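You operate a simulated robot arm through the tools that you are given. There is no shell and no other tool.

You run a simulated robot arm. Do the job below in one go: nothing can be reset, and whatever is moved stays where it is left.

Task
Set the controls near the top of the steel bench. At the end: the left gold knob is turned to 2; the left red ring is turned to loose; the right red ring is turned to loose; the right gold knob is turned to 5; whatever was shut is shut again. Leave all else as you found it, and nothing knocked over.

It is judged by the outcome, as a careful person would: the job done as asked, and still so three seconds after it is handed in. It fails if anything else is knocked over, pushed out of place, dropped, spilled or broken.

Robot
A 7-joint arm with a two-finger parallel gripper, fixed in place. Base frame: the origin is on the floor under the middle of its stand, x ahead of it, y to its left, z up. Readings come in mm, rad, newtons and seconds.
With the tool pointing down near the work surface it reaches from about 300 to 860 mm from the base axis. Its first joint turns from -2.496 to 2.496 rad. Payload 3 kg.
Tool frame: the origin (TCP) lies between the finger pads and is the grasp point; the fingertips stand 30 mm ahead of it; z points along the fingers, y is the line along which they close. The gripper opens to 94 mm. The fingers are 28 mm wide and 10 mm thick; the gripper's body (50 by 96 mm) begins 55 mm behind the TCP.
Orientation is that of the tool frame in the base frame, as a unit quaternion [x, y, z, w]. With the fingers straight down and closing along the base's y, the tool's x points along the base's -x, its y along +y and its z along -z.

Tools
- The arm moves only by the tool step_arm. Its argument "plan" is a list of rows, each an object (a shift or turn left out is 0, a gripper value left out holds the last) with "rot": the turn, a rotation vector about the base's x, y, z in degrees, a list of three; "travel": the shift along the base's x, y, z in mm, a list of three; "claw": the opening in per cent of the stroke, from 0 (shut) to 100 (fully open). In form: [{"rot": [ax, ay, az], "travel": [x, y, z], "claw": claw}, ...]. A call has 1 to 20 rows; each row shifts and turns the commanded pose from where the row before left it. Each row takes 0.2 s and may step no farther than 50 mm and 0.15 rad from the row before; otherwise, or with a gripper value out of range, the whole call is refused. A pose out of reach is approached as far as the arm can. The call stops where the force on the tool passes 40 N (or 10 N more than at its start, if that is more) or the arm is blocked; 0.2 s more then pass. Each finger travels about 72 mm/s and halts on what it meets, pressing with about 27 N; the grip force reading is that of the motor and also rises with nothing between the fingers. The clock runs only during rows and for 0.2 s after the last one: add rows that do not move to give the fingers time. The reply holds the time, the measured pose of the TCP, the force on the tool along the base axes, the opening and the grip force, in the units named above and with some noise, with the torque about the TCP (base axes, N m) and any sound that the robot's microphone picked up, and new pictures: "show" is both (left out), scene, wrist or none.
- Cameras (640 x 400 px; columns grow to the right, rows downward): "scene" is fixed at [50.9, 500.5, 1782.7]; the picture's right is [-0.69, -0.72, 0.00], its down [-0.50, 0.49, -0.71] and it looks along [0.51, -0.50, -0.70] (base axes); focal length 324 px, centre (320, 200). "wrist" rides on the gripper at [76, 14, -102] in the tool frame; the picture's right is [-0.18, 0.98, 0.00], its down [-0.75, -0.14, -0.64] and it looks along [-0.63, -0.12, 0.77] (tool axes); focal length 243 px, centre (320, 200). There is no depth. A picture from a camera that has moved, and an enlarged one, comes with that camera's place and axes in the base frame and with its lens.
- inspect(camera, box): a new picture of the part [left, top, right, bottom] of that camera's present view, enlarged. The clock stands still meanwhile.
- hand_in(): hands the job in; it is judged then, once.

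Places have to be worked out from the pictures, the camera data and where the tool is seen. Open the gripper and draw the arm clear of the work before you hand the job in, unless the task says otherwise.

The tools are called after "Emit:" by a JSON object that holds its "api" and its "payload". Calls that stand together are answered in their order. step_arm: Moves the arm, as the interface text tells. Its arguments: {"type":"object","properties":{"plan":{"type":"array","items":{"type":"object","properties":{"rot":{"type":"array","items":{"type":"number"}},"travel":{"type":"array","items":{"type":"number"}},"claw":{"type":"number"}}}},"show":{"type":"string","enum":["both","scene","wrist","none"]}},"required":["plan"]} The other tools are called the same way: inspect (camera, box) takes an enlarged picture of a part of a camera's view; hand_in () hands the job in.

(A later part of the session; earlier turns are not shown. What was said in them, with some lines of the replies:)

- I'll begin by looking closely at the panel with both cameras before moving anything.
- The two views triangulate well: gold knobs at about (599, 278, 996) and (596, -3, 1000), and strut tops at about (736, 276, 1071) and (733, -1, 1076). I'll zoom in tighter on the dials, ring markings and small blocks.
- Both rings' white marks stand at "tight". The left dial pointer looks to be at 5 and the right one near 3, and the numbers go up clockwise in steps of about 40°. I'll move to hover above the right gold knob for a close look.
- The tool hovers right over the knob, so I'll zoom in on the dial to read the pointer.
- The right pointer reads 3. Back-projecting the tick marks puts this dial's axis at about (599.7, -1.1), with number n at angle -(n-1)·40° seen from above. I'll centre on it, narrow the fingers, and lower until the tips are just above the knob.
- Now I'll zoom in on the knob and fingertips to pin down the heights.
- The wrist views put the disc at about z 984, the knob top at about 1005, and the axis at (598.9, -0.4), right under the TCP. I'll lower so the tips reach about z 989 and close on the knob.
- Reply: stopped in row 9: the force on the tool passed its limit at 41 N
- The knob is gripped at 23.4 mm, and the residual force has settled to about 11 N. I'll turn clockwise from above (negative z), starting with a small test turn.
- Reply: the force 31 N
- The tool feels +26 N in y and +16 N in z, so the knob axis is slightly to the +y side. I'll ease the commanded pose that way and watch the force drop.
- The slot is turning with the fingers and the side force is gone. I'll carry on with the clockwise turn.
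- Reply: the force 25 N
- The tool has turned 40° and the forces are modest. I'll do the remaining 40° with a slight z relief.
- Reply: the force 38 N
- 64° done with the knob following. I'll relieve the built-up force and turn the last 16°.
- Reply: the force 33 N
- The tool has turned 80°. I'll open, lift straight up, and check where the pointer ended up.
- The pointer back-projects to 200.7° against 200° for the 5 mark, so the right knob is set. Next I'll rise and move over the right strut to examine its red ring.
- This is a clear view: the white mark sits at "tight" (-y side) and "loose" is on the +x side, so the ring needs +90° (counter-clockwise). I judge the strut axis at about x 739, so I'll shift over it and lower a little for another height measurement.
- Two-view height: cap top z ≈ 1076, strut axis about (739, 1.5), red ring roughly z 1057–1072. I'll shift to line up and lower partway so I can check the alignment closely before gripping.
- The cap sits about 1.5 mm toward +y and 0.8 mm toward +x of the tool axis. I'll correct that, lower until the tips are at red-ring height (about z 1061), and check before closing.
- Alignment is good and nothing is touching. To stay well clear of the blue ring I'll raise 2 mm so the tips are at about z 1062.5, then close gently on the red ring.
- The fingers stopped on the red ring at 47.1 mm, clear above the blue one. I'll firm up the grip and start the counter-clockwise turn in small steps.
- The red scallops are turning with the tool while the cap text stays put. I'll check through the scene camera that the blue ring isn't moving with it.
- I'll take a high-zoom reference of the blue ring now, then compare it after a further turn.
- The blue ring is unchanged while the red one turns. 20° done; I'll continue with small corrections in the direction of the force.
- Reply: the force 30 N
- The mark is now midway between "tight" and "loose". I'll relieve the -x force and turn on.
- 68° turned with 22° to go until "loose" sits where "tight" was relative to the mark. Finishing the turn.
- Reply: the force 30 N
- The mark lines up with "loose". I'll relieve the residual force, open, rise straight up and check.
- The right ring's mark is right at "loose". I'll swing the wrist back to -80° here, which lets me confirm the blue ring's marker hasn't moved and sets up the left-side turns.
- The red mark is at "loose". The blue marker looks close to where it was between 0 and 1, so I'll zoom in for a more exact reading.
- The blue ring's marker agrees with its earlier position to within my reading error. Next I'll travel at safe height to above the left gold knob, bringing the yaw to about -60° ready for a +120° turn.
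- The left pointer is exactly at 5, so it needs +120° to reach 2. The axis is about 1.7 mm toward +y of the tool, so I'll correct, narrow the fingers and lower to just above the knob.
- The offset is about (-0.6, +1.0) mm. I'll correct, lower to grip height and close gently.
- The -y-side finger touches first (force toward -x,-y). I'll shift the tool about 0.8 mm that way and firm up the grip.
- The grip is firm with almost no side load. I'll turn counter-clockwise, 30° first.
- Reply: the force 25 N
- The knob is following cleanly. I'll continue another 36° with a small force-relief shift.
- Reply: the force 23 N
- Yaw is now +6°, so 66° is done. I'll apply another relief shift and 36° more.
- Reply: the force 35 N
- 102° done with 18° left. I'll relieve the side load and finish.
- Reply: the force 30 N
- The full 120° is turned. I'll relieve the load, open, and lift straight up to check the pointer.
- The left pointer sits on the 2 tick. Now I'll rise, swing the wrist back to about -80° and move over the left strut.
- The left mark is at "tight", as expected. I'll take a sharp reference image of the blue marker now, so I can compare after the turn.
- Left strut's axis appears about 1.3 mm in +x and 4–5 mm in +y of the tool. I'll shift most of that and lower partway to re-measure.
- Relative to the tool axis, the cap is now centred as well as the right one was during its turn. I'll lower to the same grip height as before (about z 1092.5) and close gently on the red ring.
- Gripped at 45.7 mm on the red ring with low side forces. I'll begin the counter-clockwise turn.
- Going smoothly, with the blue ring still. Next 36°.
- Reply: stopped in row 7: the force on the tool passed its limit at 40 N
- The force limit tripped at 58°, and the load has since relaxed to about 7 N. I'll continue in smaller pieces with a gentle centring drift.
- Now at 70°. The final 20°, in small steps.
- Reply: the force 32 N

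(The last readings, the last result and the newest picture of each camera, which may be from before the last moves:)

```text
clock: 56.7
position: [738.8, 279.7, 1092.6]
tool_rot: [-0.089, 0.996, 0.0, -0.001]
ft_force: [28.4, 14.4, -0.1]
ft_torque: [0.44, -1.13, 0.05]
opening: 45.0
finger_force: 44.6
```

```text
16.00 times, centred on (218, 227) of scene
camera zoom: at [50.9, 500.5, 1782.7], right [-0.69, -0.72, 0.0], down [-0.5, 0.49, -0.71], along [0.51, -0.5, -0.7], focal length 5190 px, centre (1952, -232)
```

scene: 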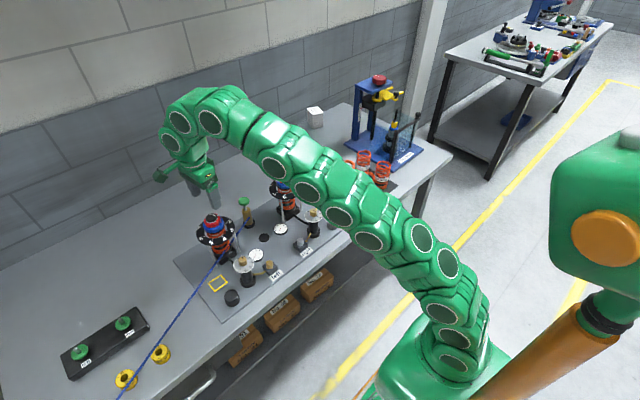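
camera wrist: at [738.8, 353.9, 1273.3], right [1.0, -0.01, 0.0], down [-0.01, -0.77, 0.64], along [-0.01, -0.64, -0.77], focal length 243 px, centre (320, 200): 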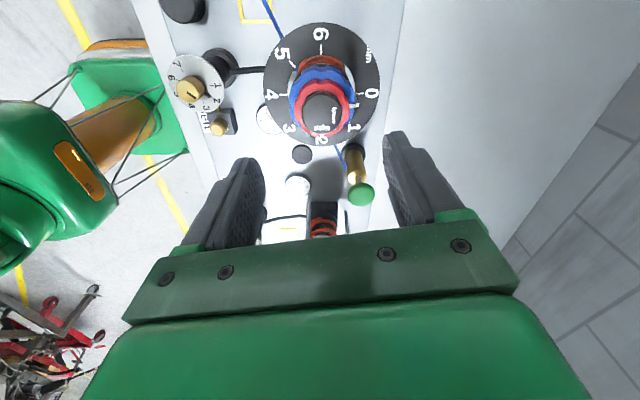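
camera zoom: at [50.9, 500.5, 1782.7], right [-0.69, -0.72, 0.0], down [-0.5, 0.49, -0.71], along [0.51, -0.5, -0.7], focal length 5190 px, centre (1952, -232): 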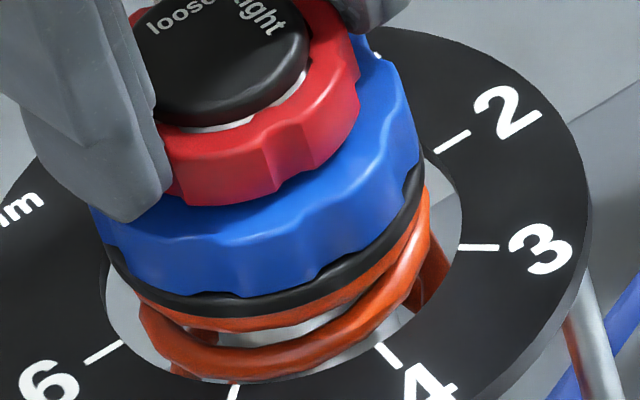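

The mark sits right at "loose". I'll ease the residual side load, open and lift away.

Emit:
{"api": "step_arm", "payload": {"plan": [{"travel": [0.6, 0.3, 0]}, {"travel": [0.4, 0.2, 0]}, {"claw": 55}, {"claw": 65}, {"claw": 70}, {}, {"travel": [0, 0, 15]}, {"travel": [0, 0, 25]}, {"travel": [0, 0, 35]}, {}], "show": "none"}}

Emit:
{"api": "inspect", "payload": {"camera": "wrist", "box": [255, 65, 385, 165]}}

Emit:
{"api": "inspect", "payload": {"camera": "scene", "box": [204, 216, 232, 238]}}

```text
clock: 58.9
position: [739.4, 280.4, 1167.1]
tool_rot: [-0.088, 0.996, 0.0, -0.002]
ft_force: [0.2, -0.1, 0.5]
ft_torque: [0.0, -0.03, -0.02]
opening: 65.8
finger_force: 0.0
```

```text
4.00 times, centred on (320, 115) of wrist
camera zoom: at [661.8, 280.2, 1270.7], right [0.01, 1.0, 0.0], down [0.77, -0.01, 0.64], along [0.64, -0.01, -0.77], focal length 970 px, centre (320, 540)
```

zoom: 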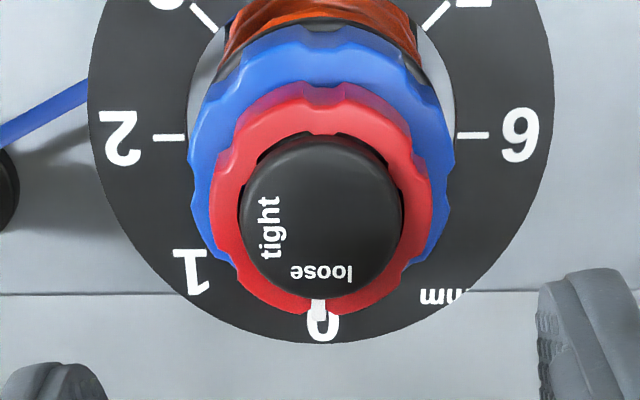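

```text
16.00 times, centred on (218, 227) of scene
camera zoom: at [50.9, 500.5, 1782.7], right [-0.69, -0.72, 0.0], down [-0.5, 0.49, -0.71], along [0.51, -0.5, -0.7], focal length 5190 px, centre (1952, -232)
```

zoom: 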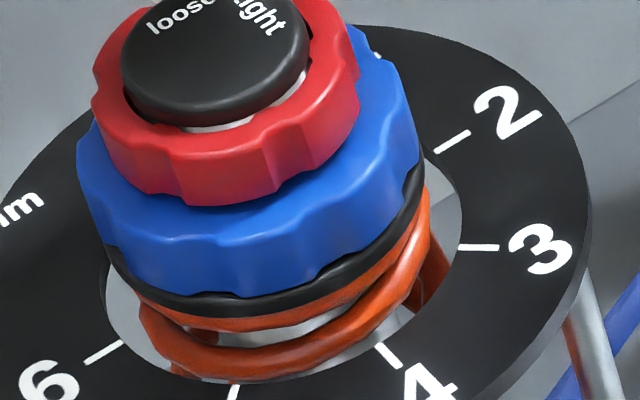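

The left ring reads "loose". I'll swing to the earlier reference viewpoint to compare the blue marker and the red mark precisely.

Emit:
{"api": "step_arm", "payload": {"plan": [{"travel": [0, 0, 4], "rot": [0, 0, -7.5]}, {"rot": [0, 0, -7.5]}, {"rot": [0, 0, -7.5]}, {"rot": [0, 0, -7.5]}, {"rot": [0, 0, -7.5]}, {"rot": [0, 0, -7.5]}, {"rot": [0, 0, -7.5]}, {"rot": [0, 0, -7.5]}, {"rot": [0, 0, -7.5]}, {"rot": [0, 0, -7.5]}, {"rot": [0, 0, -7.5]}, {"rot": [0, 0, -7.5]}, {"travel": [-0.5, -3.0, 0]}, {}], "show": "none"}}

Emit:
{"api": "inspect", "payload": {"camera": "wrist", "box": [310, 80, 380, 150]}}

Emit:
{"api": "inspect", "payload": {"camera": "wrist", "box": [255, 65, 385, 165]}}

```text
clock: 61.9
position: [738.7, 276.1, 1170.2]
tool_rot: [0.643, 0.766, 0.001, -0.001]
ft_force: [0.0, 0.1, 0.1]
ft_torque: [0.01, 0.01, 0.0]
opening: 65.6
finger_force: 0.0
```

```text
5.71 times, centred on (345, 115) of wrist
camera zoom: at [739.6, 352.8, 1273.8], right [1.0, -0.01, 0.0], down [-0.01, -0.77, 0.64], along [-0.01, -0.64, -0.77], focal length 1386 px, centre (177, 686)
```

zoom: 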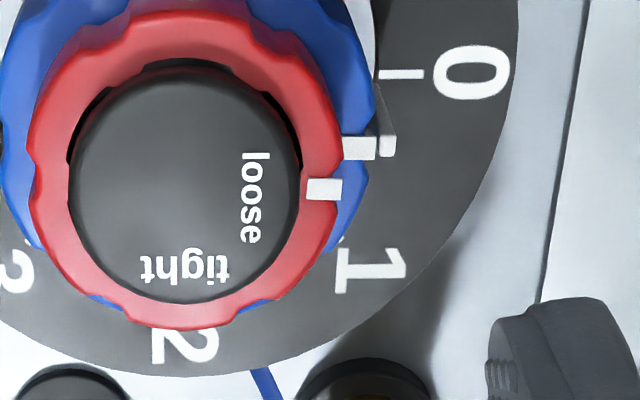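

```text
4.00 times, centred on (320, 115) of wrist
camera zoom: at [739.6, 352.8, 1273.8], right [1.0, -0.01, 0.0], down [-0.01, -0.77, 0.64], along [-0.01, -0.64, -0.77], focal length 970 px, centre (320, 540)
```

zoom: 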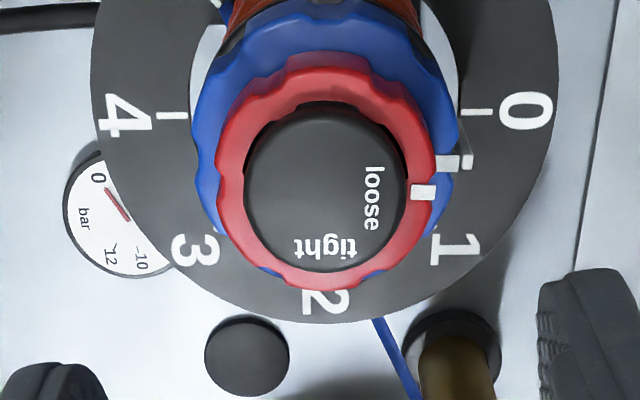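

Both rings' marks line up with "loose", and the left blue marker is unchanged to within about 1°. I'll pass back over the right strut at safe height to confirm its blue marker hasn't drifted.

Emit:
{"api": "step_arm", "payload": {"plan": [{"travel": [0, -46, 0]}, {"travel": [0, -46, 0]}, {"travel": [0, -46, 0]}, {"travel": [0, -46, 0]}, {"travel": [0, -46, 0]}, {"travel": [0, -46, 0]}, {"travel": [0, 0, -2]}, {}], "show": "wrist"}}

Emit:
{"api": "inspect", "payload": {"camera": "wrist", "box": [310, 80, 380, 150]}}

Emit:
{"api": "inspect", "payload": {"camera": "wrist", "box": [255, 65, 385, 165]}}

```text
clock: 63.7
position: [739.6, 2.2, 1171.3]
tool_rot: [0.642, 0.767, 0.001, -0.002]
ft_force: [0.5, 0.8, 0.6]
ft_torque: [0.02, -0.01, 0.03]
opening: 65.7
finger_force: 0.0
camera wrist: at [739.7, 77.5, 1273.1], right [1.0, -0.01, 0.0], down [-0.01, -0.77, 0.64], along [-0.01, -0.64, -0.77], focal length 243 px, centre (320, 200)
```

wrist: 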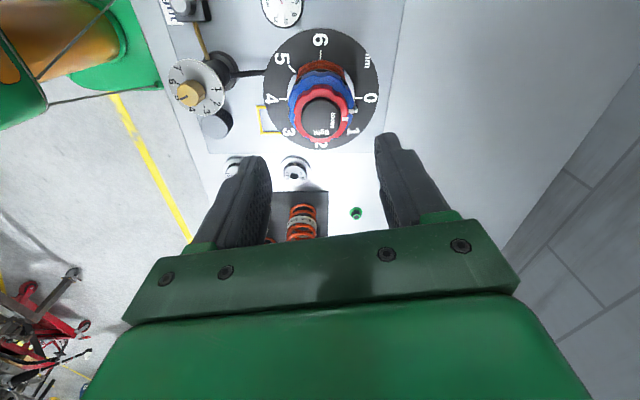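

```text
5.71 times, centred on (345, 115) of wrist
camera zoom: at [739.7, 77.5, 1273.1], right [1.0, -0.01, 0.0], down [-0.01, -0.77, 0.64], along [-0.01, -0.64, -0.77], focal length 1386 px, centre (177, 686)
```

zoom: 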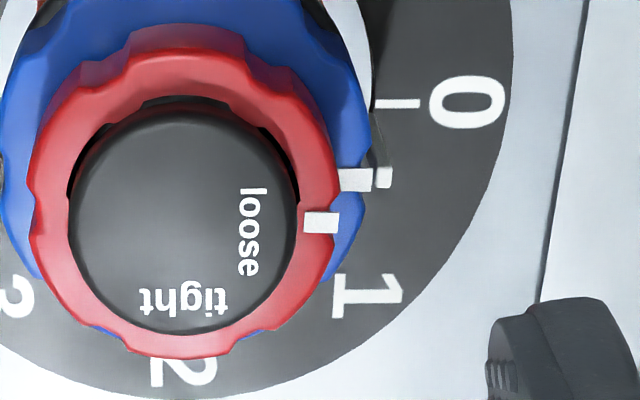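

```text
4.00 times, centred on (320, 115) of wrist
camera zoom: at [739.7, 77.5, 1273.1], right [1.0, -0.01, 0.0], down [-0.01, -0.77, 0.64], along [-0.01, -0.64, -0.77], focal length 970 px, centre (320, 540)
```

zoom: 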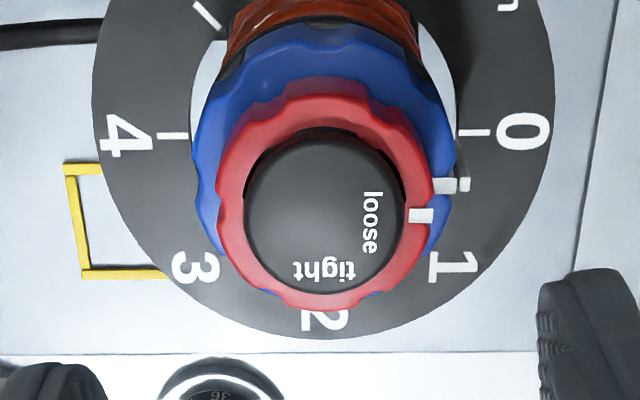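

No drift at all on the right strut. I'll open fully and retract high and back toward the start pose, clear of the bench.

Emit:
{"api": "step_arm", "payload": {"plan": [{"travel": [0, 0, 45], "claw": 100}, {"travel": [0, 0, 45]}, {"travel": [-20, -8, 40]}, {"travel": [-45, -10, 15]}, {"travel": [-45, -10, 0], "rot": [0, 0, 8]}, {"travel": [-45, -10, 0], "rot": [0, 0, 8]}, {"travel": [-45, -10, 0], "rot": [0, 0, 8]}, {"travel": [-45, -10, 0], "rot": [0, 0, 8]}, {"travel": [-45, -10, 0], "rot": [0, 0, 8]}, {"rot": [0, 0, 8]}, {"rot": [0, 0, 8]}, {"rot": [0, 0, 8]}, {"rot": [0, 0, 8]}, {"rot": [0, 0, 8]}, {}], "show": "both"}}

Emit:
{"api": "inspect", "payload": {"camera": "scene", "box": [180, 160, 360, 320]}}

Emit:
{"api": "inspect", "payload": {"camera": "scene", "box": [215, 235, 275, 285]}}

Emit:
{"api": "inspect", "payload": {"camera": "scene", "box": [290, 190, 350, 240]}}

Emit:
{"api": "inspect", "payload": {"camera": "wrist", "box": [300, 60, 570, 235]}}

```text
clock: 66.9
position: [455.2, -62.7, 1249.8]
tool_rot: [-0.002, 1.0, -0.001, 0.0]
ft_force: [0.1, 0.2, 0.7]
ft_torque: [0.04, 0.01, -0.02]
opening: 94.0
finger_force: 0.0
out of reach, approached as far as the arm can: row 2, 3
camera wrist: at [378.3, -49.1, 1352.7], right [0.18, 0.98, 0.0], down [0.76, -0.14, 0.64], along [0.63, -0.12, -0.77], focal length 243 px, centre (320, 200)
```

scene: 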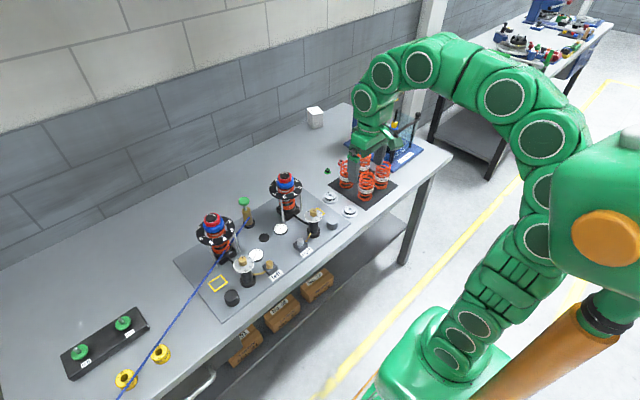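
wrist: 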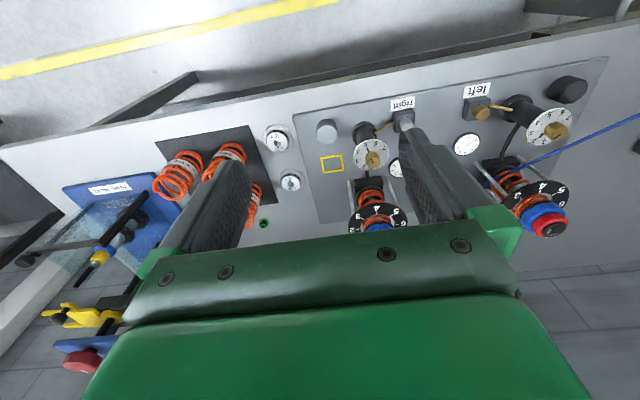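

```text
2.50 times, centred on (270, 240) of scene
camera zoom: at [50.9, 500.5, 1782.7], right [-0.69, -0.72, 0.0], down [-0.5, 0.49, -0.71], along [0.51, -0.5, -0.7], focal length 811 px, centre (445, 100)
```

zoom: 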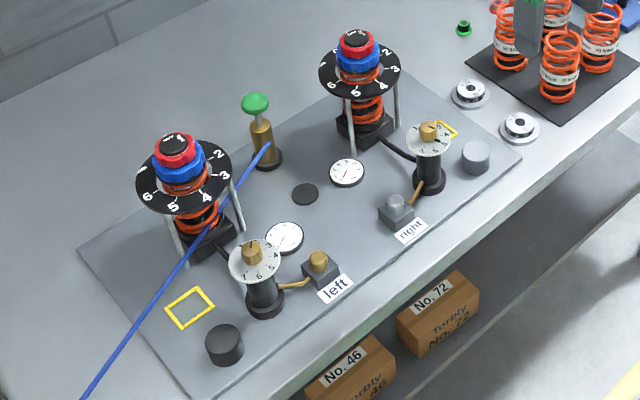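

```text
8.00 times, centred on (245, 260) of scene
camera zoom: at [50.9, 500.5, 1782.7], right [-0.69, -0.72, 0.0], down [-0.5, 0.49, -0.71], along [0.51, -0.5, -0.7], focal length 2595 px, centre (920, -280)
```

zoom: 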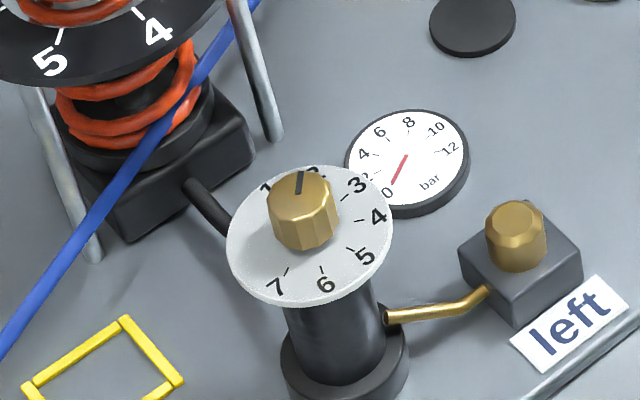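

```text
8.00 times, centred on (320, 215) of scene
camera zoom: at [50.9, 500.5, 1782.7], right [-0.69, -0.72, 0.0], down [-0.5, 0.49, -0.71], along [0.51, -0.5, -0.7], focal length 2595 px, centre (320, 80)
```

zoom: 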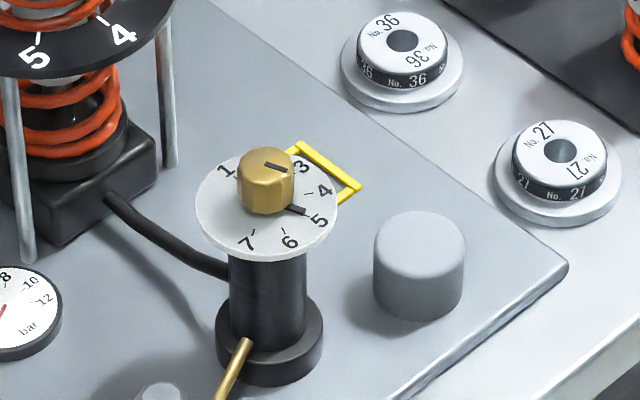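

```text
2.29 times, centred on (435, 148) of wrist
camera zoom: at [378.3, -49.1, 1352.7], right [0.18, 0.98, 0.0], down [0.76, -0.14, 0.64], along [0.63, -0.12, -0.77], focal length 555 px, centre (57, 320)
```

zoom: 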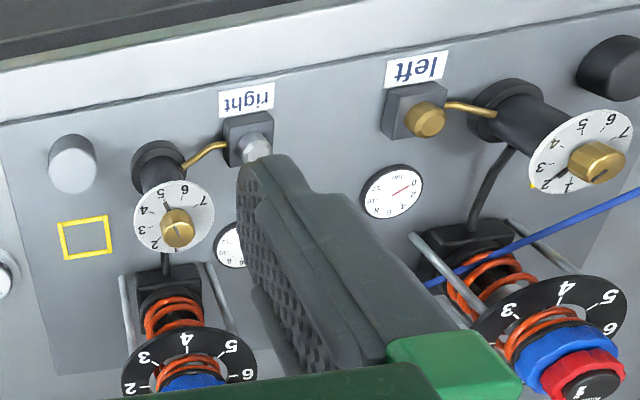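

Everything is as asked: the left dial is at 2, the right dial is at 5, and both red rings are at "loose". Nothing else has moved and the arm is clear with the gripper open. Handing in.

Emit:
{"api": "hand_in", "payload": {}}

```text
The job is handed in.
```

All four controls are set as you asked, and I've handed the job in.

| Control | Before | Now |
|---|---|---|
| Left gold knob | 5 | 2 |
| Right gold knob | 3 | 5 |
| Left red ring | tight | loose |
| Right red ring | tight | loose |

- **Knobs:** each pointer sits on its number tick. The right one measures within 1° of the 5 mark.
- **Rings:** the white marks line up with "loose" to within about 4°, which is the limit of what I could measure.
- **Blue rings:** they may have shifted about 1° on the left strut and 1–2° on the right, close to my reading error. A second look showed no further drift on the right.
- **Everything else:** I didn't have to open anything, so nothing needed shutting again. The final pictures show nothing knocked over or out of place. The arm is back clear of the bench with the gripper open.
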